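You operate a simulated robot arm through the tools that you are given. There is no shell and no other tool. Be economical: measure what you need, move in short steps, check, and stop when the job is done.

You run a simulated two-armed robot. Do the job below in one go: nothing can be reset, and whatever is moved stays where it is left.

Task
Take the orange-handled plug on the top of the long grey bench and put it away on the piston bench. Take the long flat steel rod from the top of the bench with the grey arch and leave it on the top of the steel bench. Fetch the spark plug and stand it on the thick white pad. Take the white rocker and leave it on the long bench top. Pick up the blue rod with one hand, pass it to the other hand and put it on the top of the long grey bench. Put the yellow cube on the purple cover. Lift the red lid open. The order is free. Set down upright: spark plug, white rocker, yellow cube.

It is judged by the outcome, as a careful person would: the job done as asked, and still so three seconds after it is handed in. It fails if anything else is knocked over, pushed out of place, dropped, spilled or broken. Lids that push on must go on centred and level and be pressed home; caps that screw on are set level and turned clockwise until they are tight.

Robot
Two 7-joint arms with two-finger parallel grippers on one trunk, on a base that drives. Base frame: it is fixed to the floor where the robot stands at the start and does not move with it; the origin is under the middle of the robot, x ahead of it, y to its left, z up. Lengths are in m, angles in degrees, forces in N, time in s.
The left shoulder is at the start at [0.07, 0.176, 1.045], the right one opposite. Places, roughly: blue rod (6x6x17 cm) [3.8, 0.2, 0.9]; flat steel rod [4.5, 2, 0.75]; long bench top [4.3, 0, 0.8]; orange-handled plug (5x5x13 cm) [0.5, 0.2, 0.9]; piston bench [9.8, 0.1, 0.8]; purple cover [3.5, 0.25, 0.75]; red lid [0.7, 1, 1]; spark plug (4x4x8 cm) [5, 1.9, 0.9]; thick white pad (6x8x2 cm) [5.6, -0.7, 0.9]; top of the long grey bench [0.6, 0.4, 0.8]; top of the steel bench [1.3, 1.1, 0.8]; white rocker [6, 2, 0.75]; yellow cube (4x4x7 cm) [-1.3, 0.8, 0.9]. Payload 3.43 kg a hand.
Tool frame (each hand has its own): the origin (TCP) lies between the finger pads and is the grasp point; the fingertips stand 0.03 m ahead of it; z points along the fingers, y is the line along which they close. The gripper opens to 0.094 m. The fingers are 0.028 m wide and 0.01 m thick; the gripper's body (0.05 by 0.096 m) begins 0.055 m behind the TCP.
Orientation is that of the tool frame in the base frame, as a unit quaternion [x, y, z, w]. With the fingers straight down and closing along the base's y, the tool's x points along the base's -x, its y along +y and its z along -z.

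Tools
- The arms move only by the tool send_rows. It takes "left_commands", "right_commands" or both (then of equal length, played together; a hand with none holds still); each is a list of rows, each a list of 7 numbers: the shift along the tool's x, y, z in m, then the turn, a rotation vector about the tool's x, y, z in rad, then the closure in counts, from 0 (fully open) to 255 (shut). In form: [[dx, dy, dz, ax, ay, az, fingers], ...]. A call has 1 to 20 rows; each row shifts and turns the commanded pose from where the row before left it, along the tool's axes as they then stand. Rows are played at 5 a second. More than 0.05 m and 8.6 degrees between two rows, or a gripper value outside its range, and nothing of the call is played. Where a pose cannot be reached the arm comes as near as it can. A force on the tool above 40 N (or 10 N above the force at the start of the call, whichever is more), or a blocked arm, ends the call early, and 0.2 s more pass. The fingers move at their own pace (about 0.153 m/s each) and stop on an object; they squeeze with about 24 N. The grip force told is the motor's: it shows also when the fingers shut on nothing. Time passes only in rows, and 0.2 s behind the last, so rows that do not move let the fingers close. The reply holds the time, the measured pose of the TCP, the force on the tool along the base axes, the opening and the grip force, in the units named above and with some noise, with the torque about the TCP (base axes, N m) and any sound that the robot's microphone picked up.
- Cameras (640 x 400 px; columns grow to the right, rows downward): "scene" is now at [0.1361, -0.0017, 1.3572]; the picture's right is [-0.02, -1.00, -0.00], its down [-0.63, 0.02, -0.78] and it looks along [0.78, -0.02, -0.63] (base axes); focal length 275 px, centre (320, 200). "left" rides on the left gripper at [0.076, -0.014, -0.102] in its tool frame; the picture's right is [0.18, 0.98, 0.00], its down [-0.75, 0.14, -0.64] and it looks along [-0.63, 0.12, 0.77] (tool axes); focal length 243 px, centre (320, 200). "right" rides on the right gripper at [0.076, 0.014, -0.102] in its tool frame; the picture's right is [-0.18, 0.98, 0.00], its down [-0.75, -0.14, -0.64] and it looks along [-0.63, -0.12, 0.77] (tool axes); focal length 243 px, centre (320, 200). There is no depth. A picture from a camera that has moved, and an enlarged one, comes with that camera's place and axes in the base frame and with its lens.
- snapshot(camera): a new picture of that camera. The clock stands still meanwhile.
- raise_lower(by): slides the trunk up (or, below 0, down) by that many m; the arms and the scene camera ride with it, the base frame stays. It gives what a move gives, with no picture.
- drive_base(legs): drives the robot by 1 to 6 legs, each [ahead, turn to the left] in m and degrees, along the robot's own axes; the way and the turn of a leg run together, so that a leg with both is an arc; at most 1.5 m and 180 degrees a leg. The arms and the cameras ride along, it lands a little off, and it stops where it bumps. It gives what a move gives.
- pan_tilt(pan, tilt): turns the head with the scene camera to pan (to the left, within 86 degrees either way) and tilt (down, from -29 to 69), counted from straight ahead of the robot. It gives what a move gives.
- close_up(camera, box): a new picture of the part [left, top, right, bottom] of that camera's present view, enlarged. The clock stands still meanwhile.
- sign_off(): hands the job in; it is judged then, once.

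Work in short steps. Places have to be worked out from the pictures, the camera data and where the tool is seen: move nearer, look again, correct. Check each grasp and each placing, and mend what went wrong. You have 207 turns and 202 pictures in all, those below and enlarged ones among them. Open the grippers and draw the arms clear of the work before you hand the job in, unless the task says otherwise; then end with one line.

The tools are called after "Call:" as name(argument=value, ...) on one line, values as JSON. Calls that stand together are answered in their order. send_rows: Moves the arms, as the interface text tells. Its arguments: {"type":"object","properties":{"left_commands":{"type":"array","items":{"type":"array","items":{"type":"number"}}},"right_commands":{"type":"array","items":{"type":"array","items":{"type":"number"}}}},"required":[]} The other tools are called the same way: raise_lower (by) slides the trunk up or down; drive_base (legs) drives the base; pan_tilt (pan, tilt) turns the head that bears the scene camera; snapshot (camera) takes a picture; close_up (camera, box) takes an enlarged picture of a part of a camera's view; sign_off () hands the job in.

At the start:

```text
t: 0.0
left_tcp_pos: [0.4881, 0.035, 1.1147]
left_tool_rot: [0.0, 1.0, 0.001, 0.0]
left_contact_force: [-0.7, 0.7, 0.6]
left_torque: [0.01, -0.02, 0.02]
left_opening: 0.0939
left_gripper_force: 0.0
right_tcp_pos: [0.4467, -0.336, 1.081]
right_tool_rot: [0.0, 1.0, 0.0, 0.0]
right_contact_force: [-0.2, 0.8, 0.2]
right_torque: [0.02, -0.02, 0.01]
right_opening: 0.0937
right_gripper_force: 0.0
trunk travel left (down, up): [-0.625, 0.215]
robot x, y, heading: [-0.0003, -0.0013, 0.1]
head pan, tilt: [-1.4, 38.8]
```

scene: 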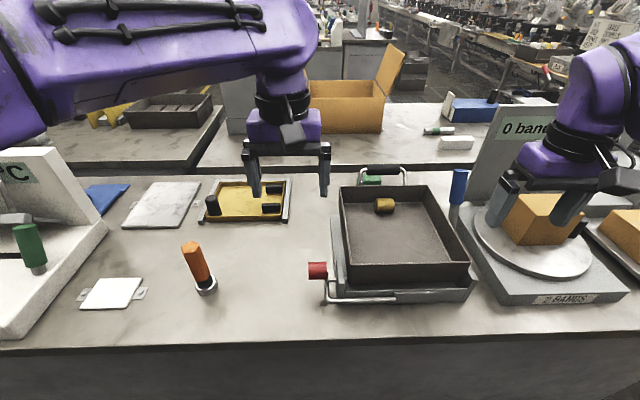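
right: 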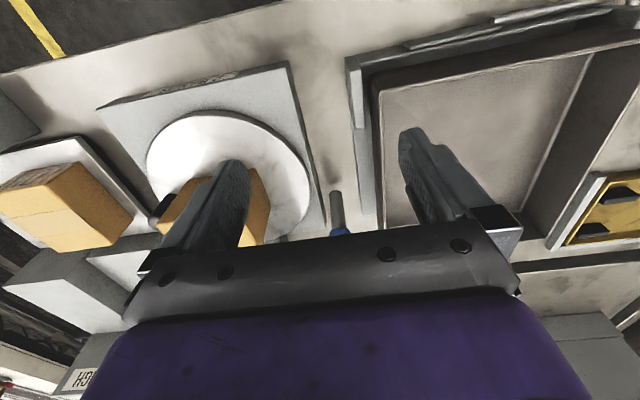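
left: 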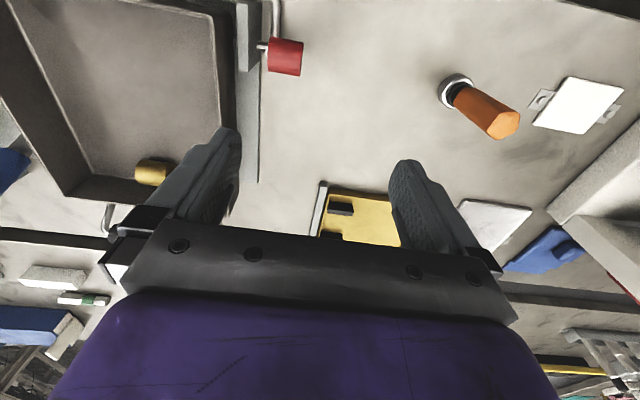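

The orange plug appears upright near (0.475, 0.23). I look around to the left for the lid and other benches before moving.

Call:
pan_tilt(pan=60, tilt=25)

Call:
snapshot(camera="scene")

Call:
pan_tilt(pan=0, tilt=10)

Call:
snapshot(camera="scene")

Call:
pan_tilt(pan=-70, tilt=20)

Call:
snapshot(camera="scene")

```text
t: 1.3
left_tcp_pos: [0.4891, 0.0351, 1.1146]
left_tool_rot: [0.0, 1.0, 0.0, 0.0]
left_contact_force: [0.7, -0.4, -0.2]
left_torque: [0.02, 0.02, -0.03]
left_opening: 0.0939
left_gripper_force: 0.0
right_tcp_pos: [0.4471, -0.3349, 1.0799]
right_tool_rot: [0.003, 1.0, -0.001, 0.0]
right_contact_force: [-0.2, 0.0, 0.1]
right_torque: [-0.03, 0.01, 0.03]
right_opening: 0.094
right_gripper_force: 0.0
trunk travel left (down, up): [-0.625, 0.215]
robot x, y, heading: [-0.0006, -0.002, -0.2]
head pan, tilt: [60.0, 25.0]
```

```text
198 pictures are left
camera scene: at [0.0964, 0.0801, 1.3787], right [0.87, -0.5, 0.0], down [-0.21, -0.37, -0.91], along [0.45, 0.78, -0.42], focal length 275 px, centre (320, 200)
```

scene: 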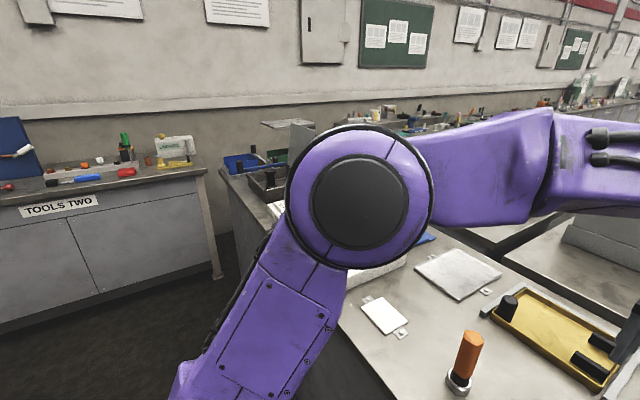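

```text
t: 2.6
left_tcp_pos: [0.4878, 0.0343, 1.1148]
left_tool_rot: [0.0, 1.0, 0.001, 0.001]
left_contact_force: [0.6, -0.3, -0.1]
left_torque: [-0.02, 0.0, -0.02]
left_opening: 0.0937
left_gripper_force: 0.1
right_tcp_pos: [0.4475, -0.3353, 1.0815]
right_tool_rot: [0.001, 1.0, 0.0, 0.0]
right_contact_force: [0.2, -0.2, 0.5]
right_torque: [0.04, 0.02, 0.01]
right_opening: 0.0941
right_gripper_force: 0.1
trunk travel left (down, up): [-0.625, 0.215]
robot x, y, heading: [-0.0007, -0.0028, -0.2]
head pan, tilt: [0.0, 10.0]
```

```text
197 pictures are left
camera scene: at [0.1433, 0.0005, 1.4031], right [0.0, -1.0, 0.0], down [-0.17, 0.0, -0.98], along [0.98, 0.0, -0.17], focal length 275 px, centre (320, 200)
```

scene: 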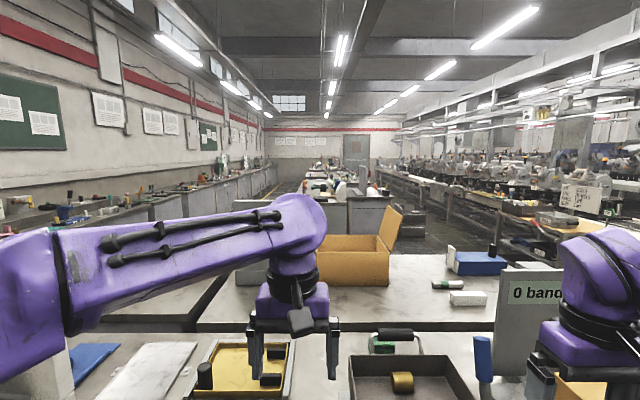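

```text
t: 4.0
left_tcp_pos: [0.4873, 0.0351, 1.1148]
left_tool_rot: [0.001, 1.0, -0.001, 0.0]
left_contact_force: [-0.4, -0.5, 0.3]
left_torque: [-0.03, 0.02, 0.01]
left_opening: 0.0939
left_gripper_force: 0.0
right_tcp_pos: [0.4471, -0.3366, 1.0816]
right_tool_rot: [0.002, 1.0, 0.0, 0.0]
right_contact_force: [-0.2, -0.5, -0.8]
right_torque: [0.01, -0.01, 0.04]
right_opening: 0.094
right_gripper_force: 0.1
trunk travel left (down, up): [-0.625, 0.215]
robot x, y, heading: [-0.0007, -0.0032, -0.1]
head pan, tilt: [-70.0, 20.0]
```

```text
196 pictures are left
camera scene: at [0.0822, -0.0871, 1.3868], right [-0.94, -0.34, 0.0], down [-0.12, 0.32, -0.94], along [0.32, -0.88, -0.34], focal length 275 px, centre (320, 200)
```

scene: 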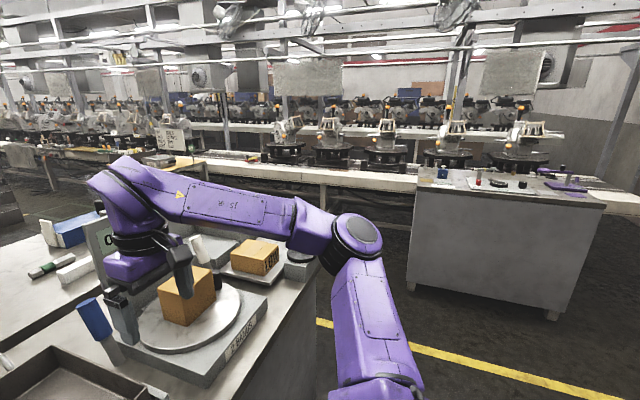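

I need to see the lid area past the left arm; back off a little, turn left, and look.

Call:
drive_base(legs=[[-0.3, 0], [0, 50]])

Call:
pan_tilt(pan=0, tilt=20)

Call:
snapshot(camera="scene")

Call:
pan_tilt(pan=75, tilt=20)

Call:
snapshot(camera="scene")

```text
t: 8.3
left_tcp_pos: [-0.0129, 0.3973, 1.1154]
left_tool_rot: [-0.422, 0.906, 0.0, 0.0]
left_contact_force: [0.0, -0.2, -0.1]
left_torque: [-0.01, 0.03, 0.01]
left_opening: 0.0939
left_gripper_force: 0.1
right_tcp_pos: [0.2475, 0.128, 1.0807]
right_tool_rot: [-0.423, 0.906, 0.001, 0.0]
right_contact_force: [0.2, -0.2, 0.5]
right_torque: [-0.01, -0.01, -0.03]
right_opening: 0.094
right_gripper_force: 0.0
trunk travel left (down, up): [-0.625, 0.215]
robot x, y, heading: [-0.2998, -0.001, 50.1]
head pan, tilt: [-70.0, 20.0]
```

```text
t: 9.7
left_tcp_pos: [-0.0118, 0.3973, 1.115]
left_tool_rot: [-0.421, 0.907, 0.0, 0.0]
left_contact_force: [0.1, -0.4, -0.2]
left_torque: [0.04, -0.05, 0.0]
left_opening: 0.0939
left_gripper_force: 0.0
right_tcp_pos: [0.2463, 0.1284, 1.0816]
right_tool_rot: [-0.423, 0.906, 0.0, 0.0]
right_contact_force: [-0.5, 0.9, 0.5]
right_torque: [0.0, -0.03, 0.02]
right_opening: 0.0941
right_gripper_force: 0.1
trunk travel left (down, up): [-0.625, 0.215]
robot x, y, heading: [-0.2976, -0.0007, 50.0]
head pan, tilt: [0.0, 20.0]
```

```text
195 pictures are left
camera scene: at [-0.2048, 0.1108, 1.3868], right [0.77, -0.64, 0.0], down [-0.22, -0.26, -0.94], along [0.6, 0.72, -0.34], focal length 275 px, centre (320, 200)
```

scene: 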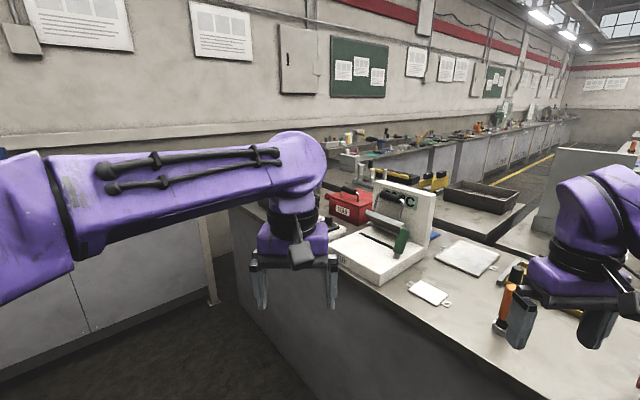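

```text
t: 11.2
left_tcp_pos: [-0.0123, 0.397, 1.1159]
left_tool_rot: [-0.423, 0.906, 0.0, -0.001]
left_contact_force: [0.3, 0.4, -0.3]
left_torque: [-0.02, 0.01, 0.04]
left_opening: 0.0942
left_gripper_force: 0.0
right_tcp_pos: [0.2469, 0.1288, 1.0809]
right_tool_rot: [-0.422, 0.907, -0.001, 0.001]
right_contact_force: [-0.5, 0.6, -0.6]
right_torque: [0.01, 0.0, -0.03]
right_opening: 0.094
right_gripper_force: 0.1
trunk travel left (down, up): [-0.625, 0.215]
robot x, y, heading: [-0.2962, 0.0004, 50.1]
head pan, tilt: [75.0, 20.0]
```

```text
194 pictures are left
camera scene: at [-0.3182, 0.1157, 1.3868], right [0.82, 0.57, 0.0], down [0.2, -0.28, -0.94], along [-0.54, 0.77, -0.34], focal length 275 px, centre (320, 200)
```

scene: 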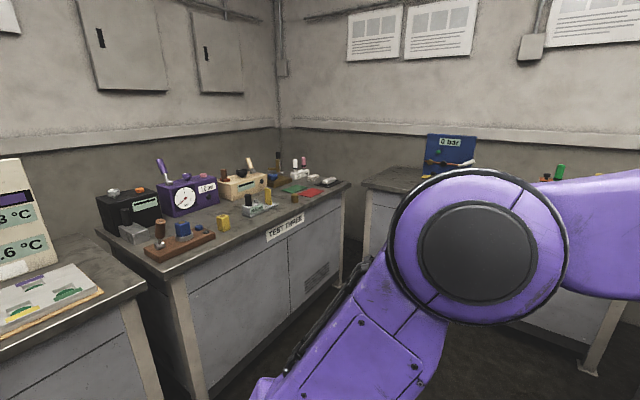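

The red box sits behind the white scale. Zoom on it.

Call:
pan_tilt(pan=0, tilt=20)

Call:
close_up(camera="scene", box=[300, 160, 460, 260])

```text
t: 12.7
left_tcp_pos: [-0.0123, 0.396, 1.1151]
left_tool_rot: [-0.423, 0.906, 0.0, 0.0]
left_contact_force: [-0.3, -0.8, 0.2]
left_torque: [0.03, -0.01, 0.0]
left_opening: 0.0942
left_gripper_force: 0.0
right_tcp_pos: [0.2456, 0.1283, 1.0797]
right_tool_rot: [-0.422, 0.906, 0.0, 0.0]
right_contact_force: [0.2, -0.5, 0.0]
right_torque: [0.0, -0.01, -0.01]
right_opening: 0.0939
right_gripper_force: 0.0
trunk travel left (down, up): [-0.625, 0.215]
robot x, y, heading: [-0.299, -0.0015, 50.4]
head pan, tilt: [0.0, 20.0]
```

```text
4.00 times, centred on (380, 210) of scene
camera zoom: at [-0.205, 0.111, 1.3868], right [0.77, -0.64, 0.0], down [-0.22, -0.26, -0.94], along [0.6, 0.72, -0.34], focal length 1099 px, centre (80, 160)
```

zoom: 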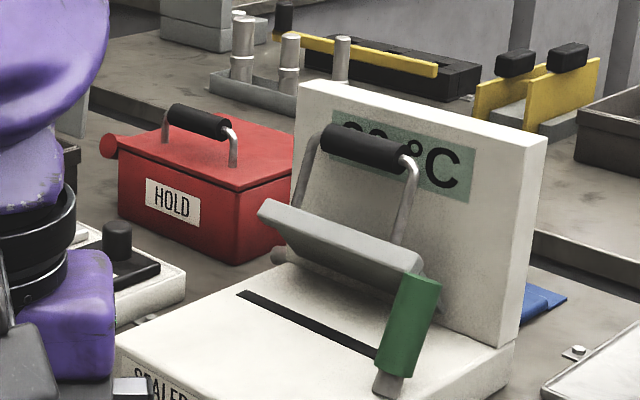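

Drive to a spot facing the red box from its front side.

Call:
drive_base(legs=[[0, 23], [0.83, 0], [0, -73]])

Call:
pan_tilt(pan=10, tilt=35)

Call:
snapshot(camera="scene")

Call:
snapshot(camera="left")

```text
t: 21.4
left_tcp_pos: [0.4299, 0.8142, 1.1155]
left_tool_rot: [0.009, 1.0, 0.0, 0.0]
left_contact_force: [0.7, 0.8, -0.2]
left_torque: [0.02, -0.01, 0.01]
left_opening: 0.0939
left_gripper_force: 0.0
right_tcp_pos: [0.3838, 0.4424, 1.0804]
right_tool_rot: [0.009, 1.0, 0.0, -0.001]
right_contact_force: [0.0, 0.5, -0.7]
right_torque: [0.01, -0.03, -0.02]
right_opening: 0.0937
right_gripper_force: 0.1
trunk travel left (down, up): [-0.625, 0.215]
robot x, y, heading: [-0.0558, 0.7857, -0.9]
head pan, tilt: [0.0, 20.0]
```

```text
t: 22.2
left_tcp_pos: [0.4299, 0.8153, 1.1161]
left_tool_rot: [0.009, 1.0, 0.0, 0.0]
left_contact_force: [-0.4, -0.3, -0.2]
left_torque: [0.0, -0.01, 0.02]
left_opening: 0.0937
left_gripper_force: 0.0
right_tcp_pos: [0.3839, 0.4425, 1.0816]
right_tool_rot: [0.009, 1.0, 0.0, 0.0]
right_contact_force: [0.2, 0.9, -0.2]
right_torque: [-0.01, 0.02, 0.0]
right_opening: 0.0943
right_gripper_force: 0.1
trunk travel left (down, up): [-0.625, 0.215]
robot x, y, heading: [-0.0595, 0.785, -1.0]
head pan, tilt: [10.0, 35.0]
```

```text
192 pictures are left
camera scene: at [0.0788, 0.7994, 1.363], right [0.16, -0.99, 0.0], down [-0.57, -0.09, -0.82], along [0.81, 0.13, -0.57], focal length 275 px, centre (320, 200)
```

scene: 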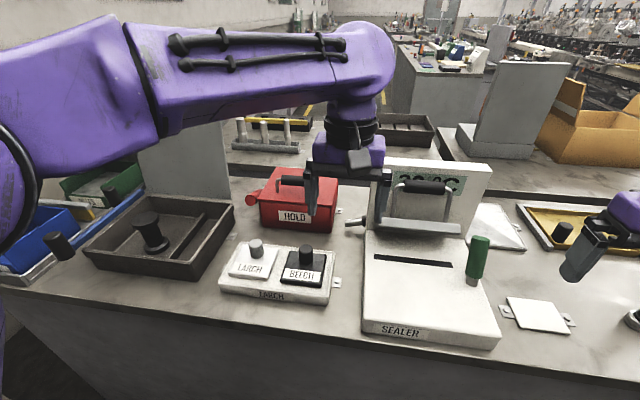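

```text
191 pictures are left
camera left: at [0.3533, 0.8005, 1.2186], right [-0.17, 0.99, 0.0], down [0.76, 0.13, 0.64], along [0.63, 0.11, -0.77], focal length 243 px, centre (320, 200)
```

left: 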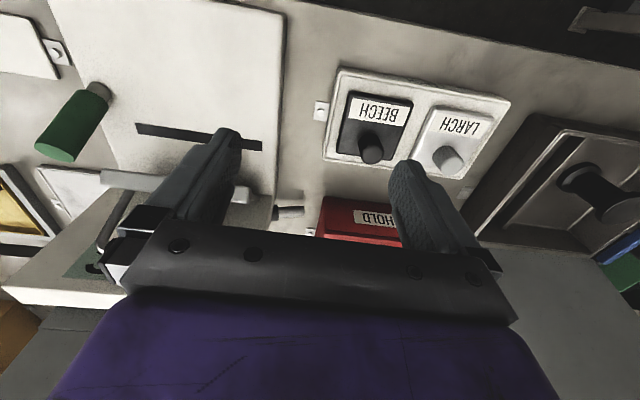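

The box is at about (0.72, 0.96), handle along y on top. Move the left hand above and in front of it to see with the wrist camera.

Call:
send_rows(left_commands=[[-0.035, 0.035, 0, 0, 0, 0, 0], [-0.035, 0.035, 0, 0, 0, 0, 0], [-0.035, 0.035, 0, 0, 0, 0, 0], [-0.035, 0.035, 0, 0, 0, 0, 0], [0, 0, 0, 0, 0, 0, 0]])

Call:
snapshot(camera="left")

Call:
snapshot(camera="scene")

```text
t: 23.4
left_tcp_pos: [0.5711, 0.9502, 1.1174]
left_tool_rot: [0.009, 1.0, 0.0, 0.001]
left_contact_force: [0.0, -0.2, 0.5]
left_torque: [0.03, -0.02, -0.01]
left_opening: 0.0936
left_gripper_force: 0.1
right_tcp_pos: [0.3822, 0.4431, 1.0813]
right_tool_rot: [0.008, 1.0, 0.001, 0.001]
right_contact_force: [-0.3, -0.8, -0.3]
right_torque: [0.01, -0.02, -0.01]
right_opening: 0.094
right_gripper_force: 0.0
trunk travel left (down, up): [-0.625, 0.215]
robot x, y, heading: [-0.055, 0.7882, -0.8]
head pan, tilt: [10.0, 35.0]
```

```text
190 pictures are left
camera left: at [0.4935, 0.9365, 1.2204], right [-0.17, 0.99, 0.0], down [0.76, 0.13, 0.64], along [0.63, 0.11, -0.77], focal length 243 px, centre (320, 200)
```

left: 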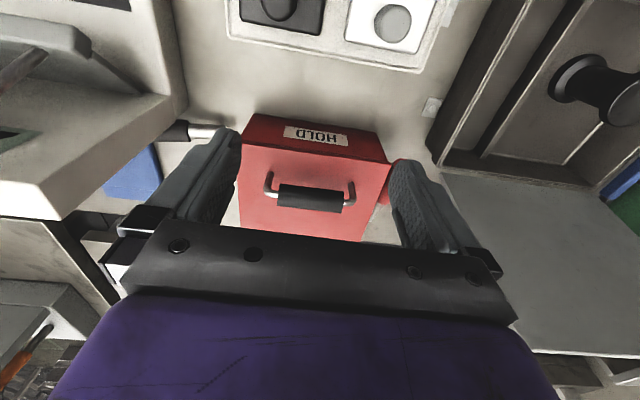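

```text
189 pictures are left
camera scene: at [0.0772, 0.7986, 1.3632], right [0.16, -0.99, 0.0], down [-0.57, -0.09, -0.82], along [0.81, 0.13, -0.57], focal length 275 px, centre (320, 200)
```

scene: 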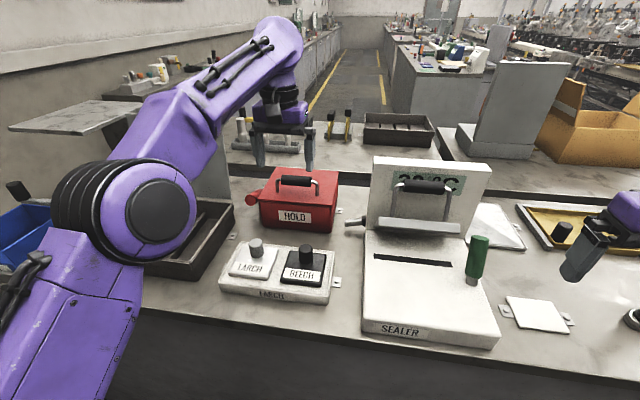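

Handle bar is at about (0.672, 0.955, 1.00), hinge at the back (x≈0.81). I raise the trunk, come closer, and turn the hand 90° with a forward tilt of 30° to grip the bar.

Call:
raise_lower(by=0.1)

Call:
drive_base(legs=[[0.1, 0]])

Call:
send_rows(left_commands=[[0.02, 0, 0, 0, 0, 0.15, 0], [0.02, 0, 0, 0, 0, 0.15, 0], [0.02, 0, 0, 0, 0, 0.15, 0], [0.02, 0, 0, 0, 0, 0.15, 0], [0.02, 0, 0, 0, 0, 0.15, 0], [0, 0, 0, 0, 0, 0.15, 0], [0, 0, 0, 0, 0, 0.15, 0], [0, 0, 0, 0, 0, 0.15, 0], [0, 0, 0, 0, 0, 0.15, 0], [0, 0, 0, 0, 0, 0.15, 0], [0, 0, 0, 0, 0, 0.07, 0], [0, 0, 0, -0.13, 0, 0, 0], [0, 0, 0, -0.13, 0, 0, 0], [0, 0, 0, -0.13, 0, 0, 0], [0, 0, 0, -0.13, 0, 0, 0], [0, 0, 0, 0, 0, 0, 0]])

Call:
snapshot(camera="left")

Call:
snapshot(camera="scene")

```text
t: 24.8
left_tcp_pos: [0.5725, 0.95, 1.2158]
left_tool_rot: [0.008, 1.0, 0.0, -0.001]
left_contact_force: [0.4, 0.1, 0.2]
left_torque: [-0.01, 0.01, 0.0]
left_opening: 0.0942
left_gripper_force: 0.1
right_tcp_pos: [0.3838, 0.4432, 1.1804]
right_tool_rot: [0.009, 1.0, 0.0, -0.001]
right_contact_force: [-0.5, 0.2, 0.7]
right_torque: [0.01, -0.02, 0.01]
right_opening: 0.0941
right_gripper_force: 0.0
trunk travel left (down, up): [-0.725, 0.115]
robot x, y, heading: [-0.0593, 0.7889, -0.9]
head pan, tilt: [10.0, 35.0]
```

```text
t: 25.9
left_tcp_pos: [0.669, 0.9484, 1.2184]
left_tool_rot: [0.01, 1.0, -0.001, 0.002]
left_contact_force: [-0.9, -0.3, 0.0]
left_torque: [-0.01, -0.02, 0.0]
left_opening: 0.094
left_gripper_force: 0.0
right_tcp_pos: [0.4817, 0.4424, 1.1818]
right_tool_rot: [0.009, 1.0, 0.0, 0.002]
right_contact_force: [-0.2, -0.7, 0.1]
right_torque: [0.0, -0.04, -0.01]
right_opening: 0.0941
right_gripper_force: 0.1
trunk travel left (down, up): [-0.725, 0.115]
robot x, y, heading: [0.0433, 0.7808, -0.9]
head pan, tilt: [10.0, 35.0]
```

```text
t: 29.3
left_tcp_pos: [0.5791, 0.979, 1.2159]
left_tool_rot: [0.689, 0.677, 0.181, 0.183]
left_contact_force: [-0.3, 0.2, 0.6]
left_torque: [-0.01, 0.01, 0.03]
left_opening: 0.0939
left_gripper_force: 0.0
right_tcp_pos: [0.4843, 0.4416, 1.1813]
right_tool_rot: [0.008, 1.0, 0.001, 0.0]
right_contact_force: [-0.4, 0.4, 0.2]
right_torque: [0.02, 0.0, -0.02]
right_opening: 0.0939
right_gripper_force: 0.1
trunk travel left (down, up): [-0.725, 0.115]
robot x, y, heading: [0.042, 0.7852, -1.0]
head pan, tilt: [10.0, 35.0]
```

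```text
188 pictures are left
camera left: at [0.5165, 1.0553, 1.2991], right [0.85, 0.17, 0.49], down [-0.21, -0.75, 0.63], along [0.47, -0.64, -0.61], focal length 243 px, centre (320, 200)
```

left: 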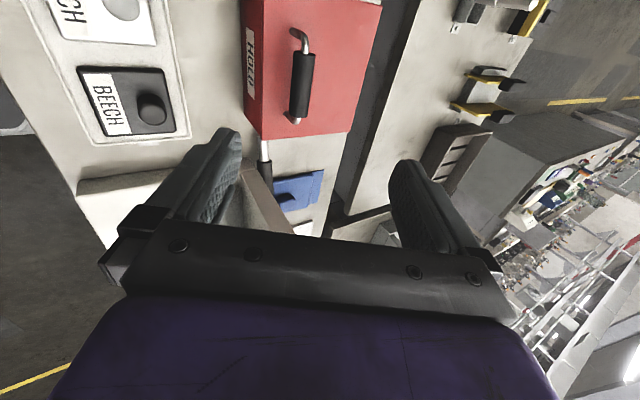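

```text
187 pictures are left
camera scene: at [0.1796, 0.7971, 1.463], right [0.16, -0.99, 0.0], down [-0.57, -0.09, -0.82], along [0.81, 0.13, -0.57], focal length 275 px, centre (320, 200)
```

scene: 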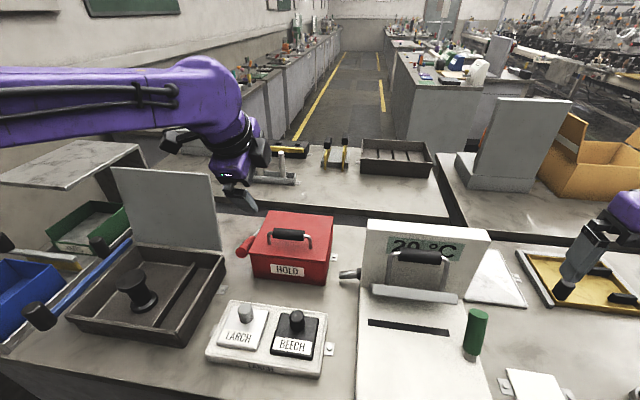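

Handle refined to (0.674, 0.956, 1.00). Approach along the tool axis, stopping short.

Call:
send_rows(left_commands=[[-0.012, -0.013, 0.04, 0, 0, 0, 0], [-0.011, -0.013, 0.04, 0, 0, 0, 0], [0, 0, 0.04, 0, 0, 0, 0], [0, 0, 0.04, 0, 0, 0, 0], [0, 0, 0, 0, 0, 0, 0]])

Call:
snapshot(camera="left")

Call:
close_up(camera="scene", box=[200, 150, 360, 250])

```text
t: 30.5
left_tcp_pos: [0.6344, 0.9531, 1.0628]
left_tool_rot: [0.688, 0.678, 0.181, 0.184]
left_contact_force: [-0.8, -0.1, -0.3]
left_torque: [0.02, -0.03, -0.04]
left_opening: 0.0939
left_gripper_force: 0.1
right_tcp_pos: [0.4828, 0.4409, 1.1816]
right_tool_rot: [0.009, 1.0, 0.0, 0.002]
right_contact_force: [0.3, 0.3, 0.8]
right_torque: [0.01, -0.02, 0.01]
right_opening: 0.094
right_gripper_force: 0.0
trunk travel left (down, up): [-0.725, 0.115]
robot x, y, heading: [0.0455, 0.7839, -1.0]
head pan, tilt: [10.0, 35.0]
```

```text
186 pictures are left
camera left: at [0.5725, 1.0306, 1.1453], right [0.85, 0.17, 0.49], down [-0.21, -0.75, 0.63], along [0.47, -0.64, -0.61], focal length 243 px, centre (320, 200)
```

left: 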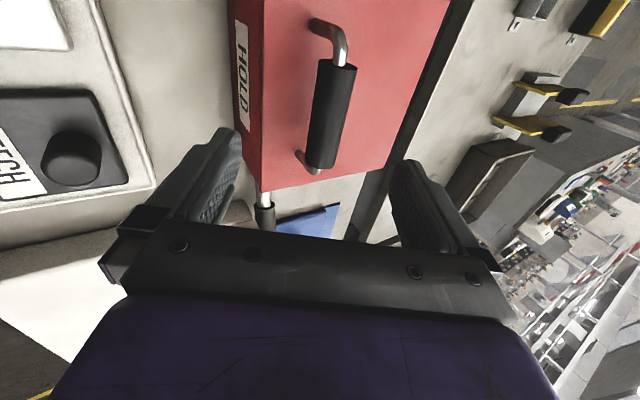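

```text
4.00 times, centred on (280, 200) of scene
camera zoom: at [0.1781, 0.7979, 1.4631], right [0.16, -0.99, 0.0], down [-0.57, -0.09, -0.82], along [0.81, 0.13, -0.57], focal length 1099 px, centre (480, 200)
```

zoom: 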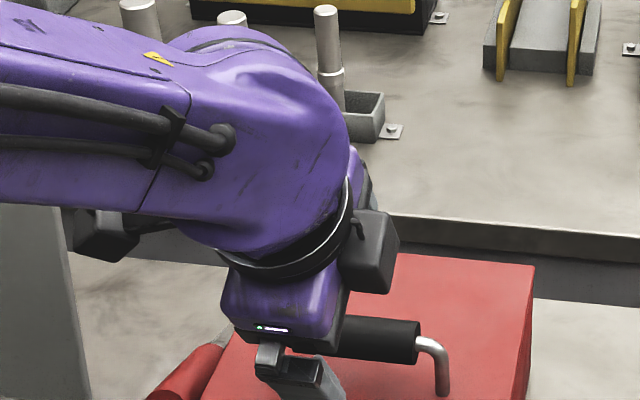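

Pre-close to about 4 cm, then advance onto the bar and grip.

Call:
send_rows(left_commands=[[0.008, 0.004, 0, 0, 0, 0, 140], [0, 0, 0, 0, 0, 0, 140], [0, 0, 0.02, 0, 0, 0, 140], [0, 0, 0.02, 0, 0, 0, 140], [0, 0, 0.02, 0, 0, 0, 140], [0, 0, 0.008, 0, 0, 0, 140], [0, 0, 0, 0, 0, 0, 140]])

Call:
snapshot(camera="left")

```text
t: 32.1
left_tcp_pos: [0.671, 0.9641, 1.0052]
left_tool_rot: [0.689, 0.678, 0.18, 0.184]
left_contact_force: [0.2, -0.1, -0.5]
left_torque: [0.01, 0.01, 0.0]
left_opening: 0.0425
left_gripper_force: 0.0
right_tcp_pos: [0.4838, 0.4421, 1.1828]
right_tool_rot: [0.009, 1.0, 0.0, 0.0]
right_contact_force: [-0.4, 0.2, -0.8]
right_torque: [-0.03, 0.01, 0.01]
right_opening: 0.0939
right_gripper_force: 0.0
trunk travel left (down, up): [-0.725, 0.115]
robot x, y, heading: [0.0455, 0.7821, -1.0]
head pan, tilt: [10.0, 35.0]
```

```text
184 pictures are left
camera left: at [0.6095, 1.0394, 1.0894], right [0.86, 0.17, 0.49], down [-0.21, -0.75, 0.63], along [0.47, -0.64, -0.61], focal length 243 px, centre (320, 200)
```

left: 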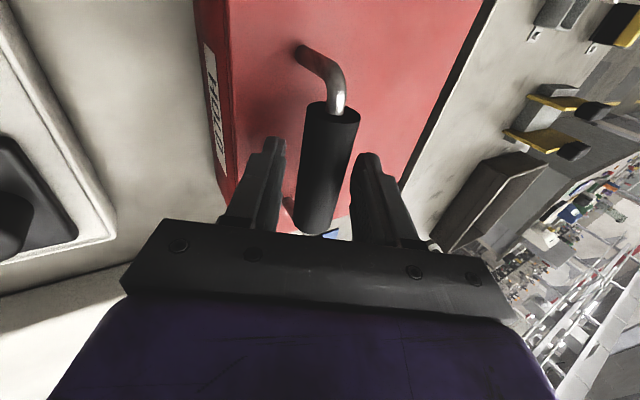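

The bar is between the fingers; close on it.

Call:
send_rows(left_commands=[[0.006, 0, 0, 0, 0, 0, 255], [0, 0, 0, 0, 0, 0, 255], [0, 0, 0, 0, 0, 0, 255]])

```text
t: 32.9
left_tcp_pos: [0.6725, 0.9634, 1.0074]
left_tool_rot: [0.689, 0.677, 0.181, 0.183]
left_contact_force: [0.7, -26.0, -1.8]
left_torque: [-1.89, -0.16, 0.42]
left_opening: 0.0277
left_gripper_force: 45.0
right_tcp_pos: [0.4834, 0.4371, 1.1791]
right_tool_rot: [0.009, 1.0, 0.002, 0.0]
right_contact_force: [-0.3, 0.7, -0.5]
right_torque: [0.0, -0.02, -0.02]
right_opening: 0.0936
right_gripper_force: 0.0
trunk travel left (down, up): [-0.725, 0.115]
robot x, y, heading: [0.0416, 0.7865, -1.1]
head pan, tilt: [10.0, 35.0]
```

Gripped (2.8 cm bar). Undo the small sideways strain and start the arc slowly.

Call:
send_rows(left_commands=[[-0.006, 0, 0, 0, 0, 0, 255], [0, 0.0095, -0.005, 0, 0, 0, 255], [0, 0.0095, -0.0045, 0, 0, 0, 255], [0, 0.0101, -0.0034, 0, 0, 0, 255], [0, 0.0101, -0.0034, 0, 0, 0, 255]])

Call:
snapshot(camera="scene")

```text
t: 34.1
left_tcp_pos: [0.6939, 0.963, 1.0446]
left_tool_rot: [0.688, 0.677, 0.182, 0.185]
left_contact_force: [-20.9, 6.3, 10.3]
left_torque: [0.32, 0.38, 1.75]
left_opening: 0.0276
left_gripper_force: 45.4
right_tcp_pos: [0.4782, 0.4428, 1.1834]
right_tool_rot: [0.01, 1.0, 0.0, 0.003]
right_contact_force: [0.2, -0.4, 0.5]
right_torque: [0.03, -0.05, -0.05]
right_opening: 0.0941
right_gripper_force: 0.0
trunk travel left (down, up): [-0.725, 0.115]
robot x, y, heading: [0.0404, 0.783, -0.8]
head pan, tilt: [10.0, 35.0]
```

```text
183 pictures are left
camera scene: at [0.1719, 0.7992, 1.4638], right [0.16, -0.99, 0.0], down [-0.56, -0.09, -0.82], along [0.81, 0.13, -0.57], focal length 275 px, centre (320, 200)
```

scene: 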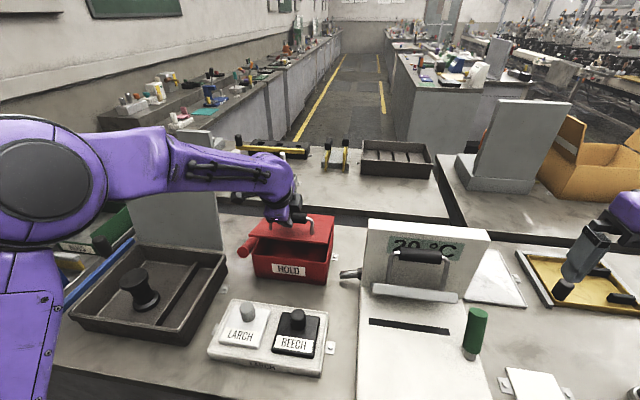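

The lid follows; the arc fits a hinge near (0.81, 0.95). Continue along the refined arc.

Call:
send_rows(left_commands=[[0, 0.009, -0.009, 0, 0, 0, 255], [0, 0.0101, -0.003, 0, 0, 0, 255], [0, 0.0205, -0.0033, 0, 0, 0, 255], [0, 0.0209, -0.0003, 0, 0, 0, 255], [0, 0.0205, 0.0026, 0, 0, 0, 255], [0, 0, 0, 0, 0, 0, 255]])

Call:
snapshot(camera="scene")

```text
t: 35.5
left_tcp_pos: [0.7622, 0.9639, 1.0944]
left_tool_rot: [0.688, 0.678, 0.18, 0.186]
left_contact_force: [-1.6, 5.7, 2.4]
left_torque: [-0.43, 0.04, 1.22]
left_opening: 0.0275
left_gripper_force: 45.0
right_tcp_pos: [0.4831, 0.4425, 1.1826]
right_tool_rot: [0.008, 1.0, 0.0, 0.002]
right_contact_force: [0.8, 0.1, 0.2]
right_torque: [-0.01, 0.01, 0.03]
right_opening: 0.0938
right_gripper_force: 0.2
trunk travel left (down, up): [-0.725, 0.115]
robot x, y, heading: [0.0425, 0.7826, -0.7]
head pan, tilt: [10.0, 35.0]
```

```text
182 pictures are left
camera scene: at [0.1785, 0.7995, 1.4631], right [0.16, -0.99, 0.0], down [-0.57, -0.09, -0.82], along [0.81, 0.13, -0.57], focal length 275 px, centre (320, 200)
```

scene: 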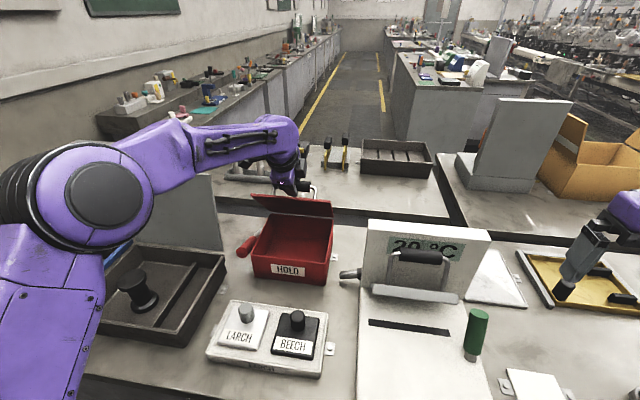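

Excellent, forces are low. Continue to beyond vertical.

Call:
send_rows(left_commands=[[0, 0.0201, 0.0053, 0, 0, 0, 255], [0, 0.0191, 0.0081, 0, 0, 0, 255], [0, 0.0178, 0.0107, 0, 0, 0, 255], [0, 0.0162, 0.0131, 0, 0, 0, 255], [0, 0.0142, 0.0153, 0, 0, 0, 255], [0, 0, 0, 0, 0, 0, 255]])

Call:
snapshot(camera="scene")

```text
t: 36.7
left_tcp_pos: [0.8241, 0.9633, 1.103]
left_tool_rot: [0.684, 0.678, 0.188, 0.194]
left_contact_force: [-6.3, -3.2, 22.6]
left_torque: [-0.73, 1.27, 1.05]
left_opening: 0.0276
left_gripper_force: 45.1
left hand out of reach, approached as far as the arm can: row 4, 5
right_tcp_pos: [0.4818, 0.4407, 1.1818]
right_tool_rot: [0.01, 1.0, 0.001, 0.001]
right_contact_force: [1.4, 0.2, 0.5]
right_torque: [-0.02, 0.07, 0.05]
right_opening: 0.094
right_gripper_force: 0.1
trunk travel left (down, up): [-0.725, 0.115]
robot x, y, heading: [0.042, 0.7826, -0.7]
head pan, tilt: [10.0, 35.0]
stopped in row 6 (left hand): the force on the tool passed its limit (the readings are from after the stop); the commanded pose is now the measured one
```

```text
181 pictures are left
camera scene: at [0.1763, 0.7958, 1.4631], right [0.16, -0.99, 0.0], down [-0.56, -0.09, -0.82], along [0.81, 0.13, -0.57], focal length 275 px, centre (320, 200)
```

scene: 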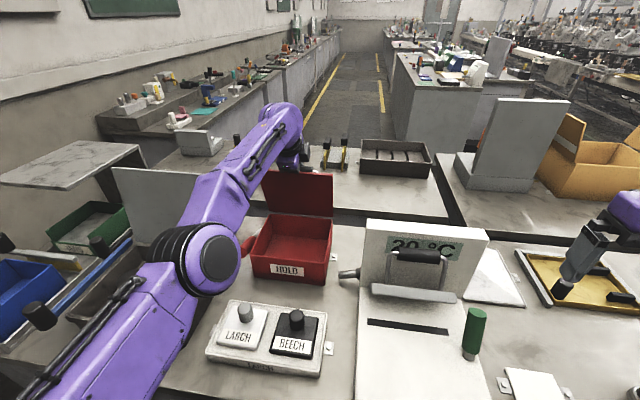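

Lid is at about 80°; arm at its reach limit. Drive 4 cm ahead (tangent is almost straight ahead here).

Call:
drive_base(legs=[[0.03, 0]])

Call:
snapshot(camera="left")

```text
t: 37.6
left_tcp_pos: [0.8301, 0.9619, 1.1047]
left_tool_rot: [0.685, 0.68, 0.182, 0.19]
left_contact_force: [-32.1, 0.1, 20.5]
left_torque: [-1.08, 5.29, 1.89]
left_opening: 0.0273
left_gripper_force: 45.0
right_tcp_pos: [0.4896, 0.4408, 1.1835]
right_tool_rot: [0.009, 1.0, 0.001, 0.004]
right_contact_force: [0.1, -0.1, 0.0]
right_torque: [0.03, 0.0, 0.02]
right_opening: 0.0941
right_gripper_force: 0.1
trunk travel left (down, up): [-0.725, 0.115]
robot x, y, heading: [0.0622, 0.7818, -0.6]
head pan, tilt: [10.0, 35.0]
stopped in leg 1: the force on the tool passed its limit (the readings are from after the stop); the commanded pose is now the measured one
```

```text
180 pictures are left
camera left: at [0.7662, 1.0404, 1.1859], right [0.85, 0.18, 0.5], down [-0.21, -0.75, 0.63], along [0.49, -0.64, -0.59], focal length 243 px, centre (320, 200)
```

left: 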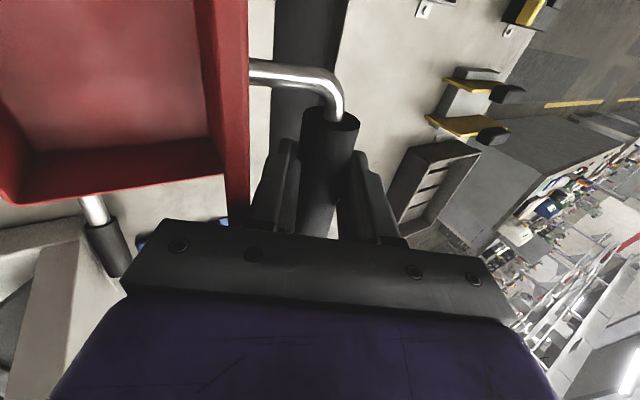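

The gripper body is touching the lid edge. Loosen slightly (bar still caged), retract 2 cm so only fingertips hold the bar, and regrip.

Call:
send_rows(left_commands=[[0, -0.003, 0, 0, 0, 0, 255], [0, 0, -0.003, 0, 0, 0, 165], [0, 0, -0.009, 0, 0, 0, 165], [0, 0, -0.009, 0, 0, 0, 165], [0, 0, 0, 0, 0, 0, 255], [0, 0, 0, 0, 0, 0, 255]])

Call:
snapshot(camera="left")

```text
t: 39.0
left_tcp_pos: [0.8283, 0.9632, 1.1059]
left_tool_rot: [0.688, 0.68, 0.176, 0.183]
left_contact_force: [-4.3, -5.2, -27.8]
left_torque: [-0.47, 0.54, 0.97]
left_opening: 0.0273
left_gripper_force: 45.1
right_tcp_pos: [0.5035, 0.4411, 1.1782]
right_tool_rot: [0.009, 1.0, 0.0, -0.002]
right_contact_force: [-0.1, 0.7, -0.2]
right_torque: [-0.01, -0.02, -0.01]
right_opening: 0.094
right_gripper_force: 0.0
trunk travel left (down, up): [-0.725, 0.115]
robot x, y, heading: [0.059, 0.7809, -0.8]
head pan, tilt: [10.0, 35.0]
```

```text
179 pictures are left
camera left: at [0.7665, 1.0407, 1.1885], right [0.86, 0.18, 0.48], down [-0.2, -0.75, 0.64], along [0.47, -0.64, -0.6], focal length 243 px, centre (320, 200)
```

left: 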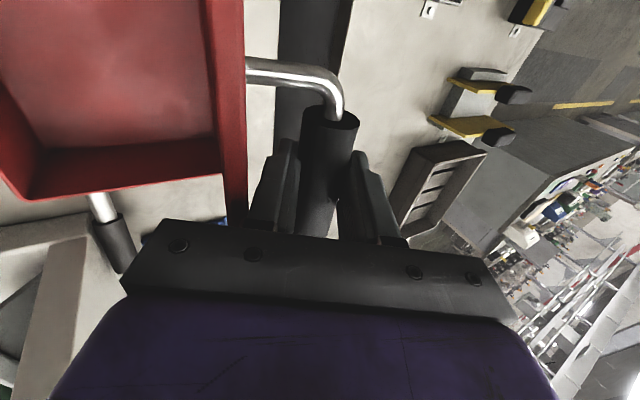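

It didn't slip free; open a bit wider and retract.

Call:
send_rows(left_commands=[[0, 0, 0, 0, 0, 0, 120], [0, 0, 0, 0, 0, 0, 120], [0, 0, 0, 0, 0, 0, 120]])

Call:
snapshot(camera="left")

```text
t: 39.8
left_tcp_pos: [0.8258, 0.9645, 1.1141]
left_tool_rot: [0.686, 0.679, 0.18, 0.188]
left_contact_force: [1.6, -0.1, 0.4]
left_torque: [-0.03, -0.01, 0.03]
left_opening: 0.0492
left_gripper_force: 0.0
right_tcp_pos: [0.4999, 0.4407, 1.1819]
right_tool_rot: [0.009, 1.0, 0.0, 0.0]
right_contact_force: [-0.6, 0.1, 0.8]
right_torque: [-0.03, -0.04, -0.03]
right_opening: 0.094
right_gripper_force: 0.1
trunk travel left (down, up): [-0.725, 0.115]
robot x, y, heading: [0.0575, 0.7856, -0.8]
head pan, tilt: [10.0, 35.0]
```

```text
178 pictures are left
camera left: at [0.7622, 1.0418, 1.1958], right [0.85, 0.18, 0.49], down [-0.21, -0.75, 0.63], along [0.48, -0.64, -0.6], focal length 243 px, centre (320, 200)
```

left: 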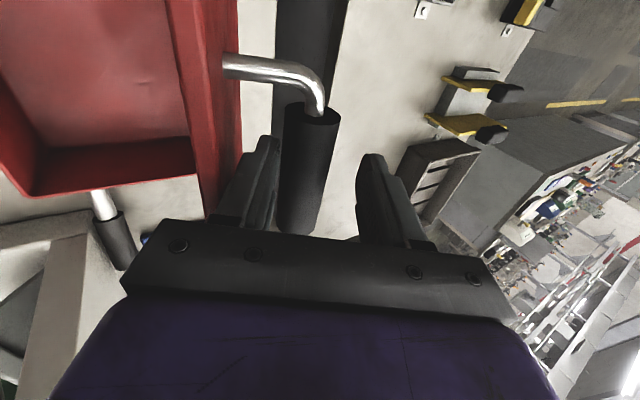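

The lid leans on my front finger at ~80° and needs to go further. Check base clearance to the bench by looking straight down.

Call:
pan_tilt(pan=0, tilt=69)

Call:
snapshot(camera="scene")

```text
t: 40.8
left_tcp_pos: [0.826, 0.9654, 1.1129]
left_tool_rot: [0.686, 0.68, 0.18, 0.188]
left_contact_force: [0.0, -0.1, -0.3]
left_torque: [0.02, 0.0, 0.01]
left_opening: 0.0496
left_gripper_force: 0.0
right_tcp_pos: [0.4991, 0.4412, 1.1818]
right_tool_rot: [0.009, 1.0, 0.0, 0.0]
right_contact_force: [0.2, 0.5, 0.0]
right_torque: [-0.01, -0.03, 0.02]
right_opening: 0.094
right_gripper_force: 0.1
trunk travel left (down, up): [-0.725, 0.115]
robot x, y, heading: [0.054, 0.7856, -0.7]
head pan, tilt: [0.0, 68.8]
```

```text
177 pictures are left
camera scene: at [0.1641, 0.783, 1.4193], right [-0.01, -1.0, 0.0], down [-0.93, 0.01, -0.36], along [0.36, -0.01, -0.93], focal length 275 px, centre (320, 200)
```

scene: 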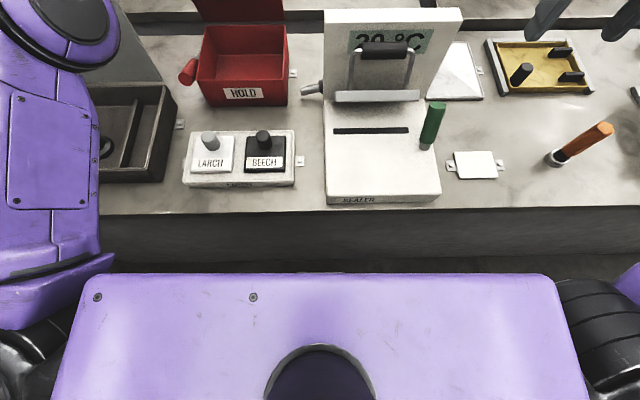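

Floor is visible well ahead of the base (x≈0.31) and the bench foot is at ≈0.43, so there is room. Drive forward 5 cm with the front finger pushing the bar.

Call:
drive_base(legs=[[0.05, 0]])

Call:
snapshot(camera="left")

Call:
pan_tilt(pan=20, tilt=35)

Call:
snapshot(camera="scene")

```text
t: 41.6
left_tcp_pos: [0.842, 0.965, 1.119]
left_tool_rot: [0.685, 0.682, 0.178, 0.185]
left_contact_force: [-26.3, 1.6, 14.1]
left_torque: [-1.13, 5.0, 1.29]
left_opening: 0.0588
left_gripper_force: 7.1
right_tcp_pos: [0.5192, 0.4415, 1.1857]
right_tool_rot: [0.009, 1.0, 0.001, 0.004]
right_contact_force: [-0.5, -0.3, 0.2]
right_torque: [0.0, -0.03, 0.0]
right_opening: 0.0939
right_gripper_force: 0.0
trunk travel left (down, up): [-0.725, 0.115]
robot x, y, heading: [0.0851, 0.7804, -0.4]
head pan, tilt: [0.0, 68.8]
stopped in leg 1: the force on the tool passed its limit (the readings are from after the stop); the commanded pose is now the measured one
```

```text
176 pictures are left
camera left: at [0.7791, 1.0417, 1.2013], right [0.86, 0.18, 0.48], down [-0.2, -0.75, 0.63], along [0.48, -0.64, -0.6], focal length 243 px, centre (320, 200)
```

left: 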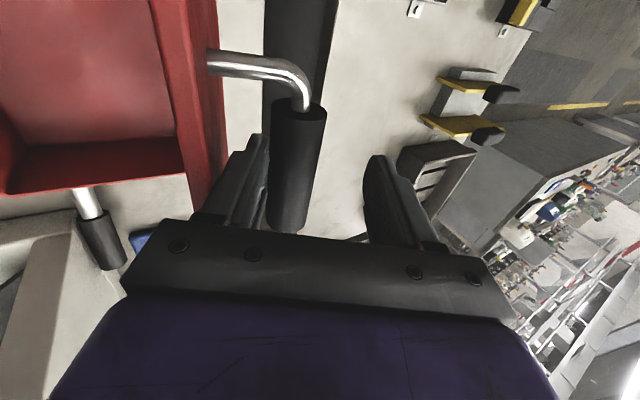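

```text
t: 42.6
left_tcp_pos: [0.8422, 0.9639, 1.1196]
left_tool_rot: [0.686, 0.68, 0.178, 0.185]
left_contact_force: [-28.9, 2.0, 15.7]
left_torque: [-1.09, 5.26, 1.61]
left_opening: 0.0596
left_gripper_force: 8.6
right_tcp_pos: [0.5178, 0.441, 1.1853]
right_tool_rot: [0.009, 1.0, 0.0, 0.004]
right_contact_force: [0.5, -1.4, 0.7]
right_torque: [0.0, 0.01, 0.0]
right_opening: 0.0944
right_gripper_force: 0.1
trunk travel left (down, up): [-0.725, 0.115]
robot x, y, heading: [0.088, 0.7813, -0.8]
head pan, tilt: [20.0, 35.0]
```

```text
175 pictures are left
camera scene: at [0.2076, 0.8126, 1.4639], right [0.33, -0.94, 0.0], down [-0.54, -0.19, -0.82], along [0.78, 0.27, -0.57], focal length 275 px, centre (320, 200)
```

scene: 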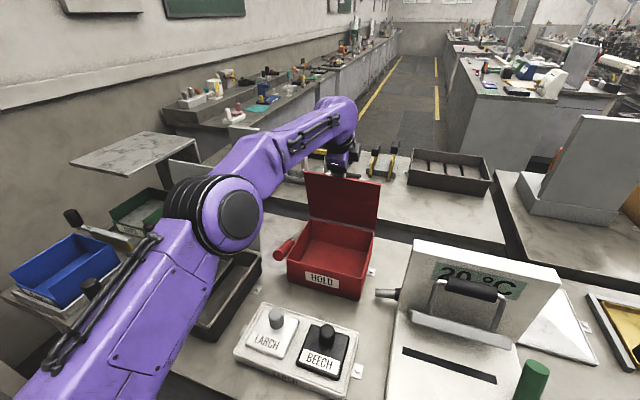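

The lid is at its stop (~85°). Relieve the push slightly and see whether it stays.

Call:
drive_base(legs=[[-0.03, 0]])

Call:
send_rows(left_commands=[[0, 0, -0.02, 0, 0, 0, 120], [0, 0, -0.02, 0, 0, 0, 120], [0, 0, 0, 0, 0, 0, 120]])

Call:
snapshot(camera="left")

```text
t: 43.5
left_tcp_pos: [0.8233, 0.9652, 1.1113]
left_tool_rot: [0.687, 0.682, 0.175, 0.182]
left_contact_force: [0.4, 0.2, -0.4]
left_torque: [0.03, 0.0, -0.01]
left_opening: 0.0499
left_gripper_force: 0.1
right_tcp_pos: [0.4995, 0.4418, 1.1799]
right_tool_rot: [0.009, 1.0, 0.0, -0.002]
right_contact_force: [-0.4, 0.4, -0.9]
right_torque: [0.01, -0.02, 0.01]
right_opening: 0.0939
right_gripper_force: 0.2
trunk travel left (down, up): [-0.725, 0.115]
robot x, y, heading: [0.0529, 0.7807, -0.3]
head pan, tilt: [20.0, 35.0]
```

```text
t: 44.2
left_tcp_pos: [0.8017, 0.9652, 1.1482]
left_tool_rot: [0.687, 0.681, 0.176, 0.184]
left_contact_force: [0.3, -0.2, 1.1]
left_torque: [0.01, -0.02, 0.0]
left_opening: 0.0496
left_gripper_force: 0.0
right_tcp_pos: [0.4977, 0.442, 1.1815]
right_tool_rot: [0.008, 1.0, -0.001, 0.0]
right_contact_force: [0.4, -0.2, 0.4]
right_torque: [0.01, -0.01, -0.03]
right_opening: 0.0938
right_gripper_force: 0.0
trunk travel left (down, up): [-0.725, 0.115]
robot x, y, heading: [0.0544, 0.7874, -0.7]
head pan, tilt: [20.0, 35.0]
```

```text
174 pictures are left
camera left: at [0.7394, 1.0421, 1.2304], right [0.86, 0.18, 0.48], down [-0.2, -0.75, 0.63], along [0.47, -0.64, -0.6], focal length 243 px, centre (320, 200)
```

left: 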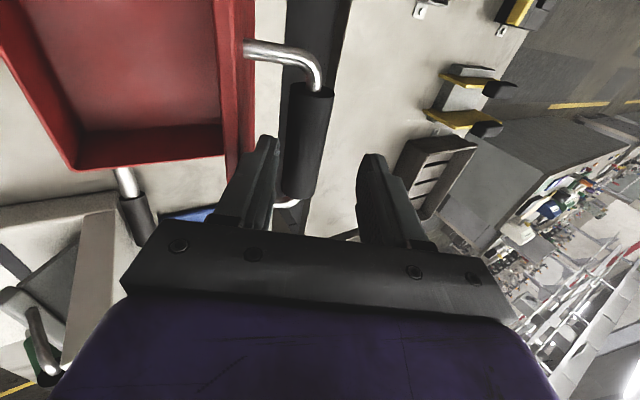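

No load on the finger; withdraw fully and look.

Call:
send_rows(left_commands=[[0, 0, -0.03, 0, 0, 0, 120], [0, 0, -0.03, 0, 0, 0, 120], [0, 0, -0.03, 0, 0, 0, 120], [0, 0, 0, 0, 0, 0, 120]])

Call:
close_up(camera="scene", box=[240, 120, 480, 270])

```text
t: 45.2
left_tcp_pos: [0.7602, 0.967, 1.2244]
left_tool_rot: [0.687, 0.681, 0.177, 0.184]
left_contact_force: [0.3, -0.2, 0.3]
left_torque: [-0.04, 0.02, 0.03]
left_opening: 0.0498
left_gripper_force: 0.0
right_tcp_pos: [0.4981, 0.441, 1.181]
right_tool_rot: [0.008, 1.0, 0.0, 0.0]
right_contact_force: [0.5, 0.3, 0.6]
right_torque: [-0.01, 0.03, 0.0]
right_opening: 0.0941
right_gripper_force: 0.0
trunk travel left (down, up): [-0.725, 0.115]
robot x, y, heading: [0.0553, 0.785, -0.8]
head pan, tilt: [20.0, 35.0]
```

```text
2.67 times, centred on (360, 195) of scene
camera zoom: at [0.189, 0.8131, 1.4629], right [0.33, -0.94, 0.0], down [-0.54, -0.19, -0.82], along [0.77, 0.27, -0.57], focal length 732 px, centre (213, 213)
```

zoom: 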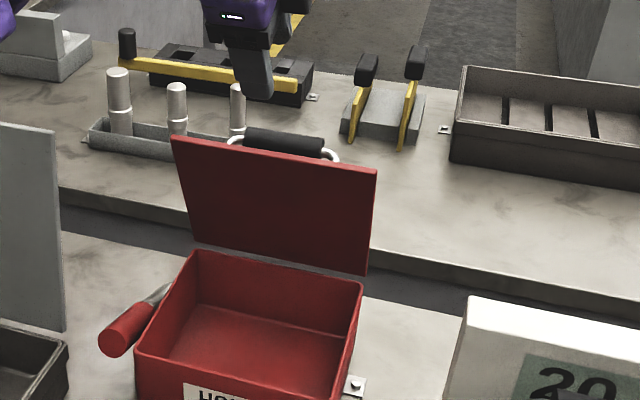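

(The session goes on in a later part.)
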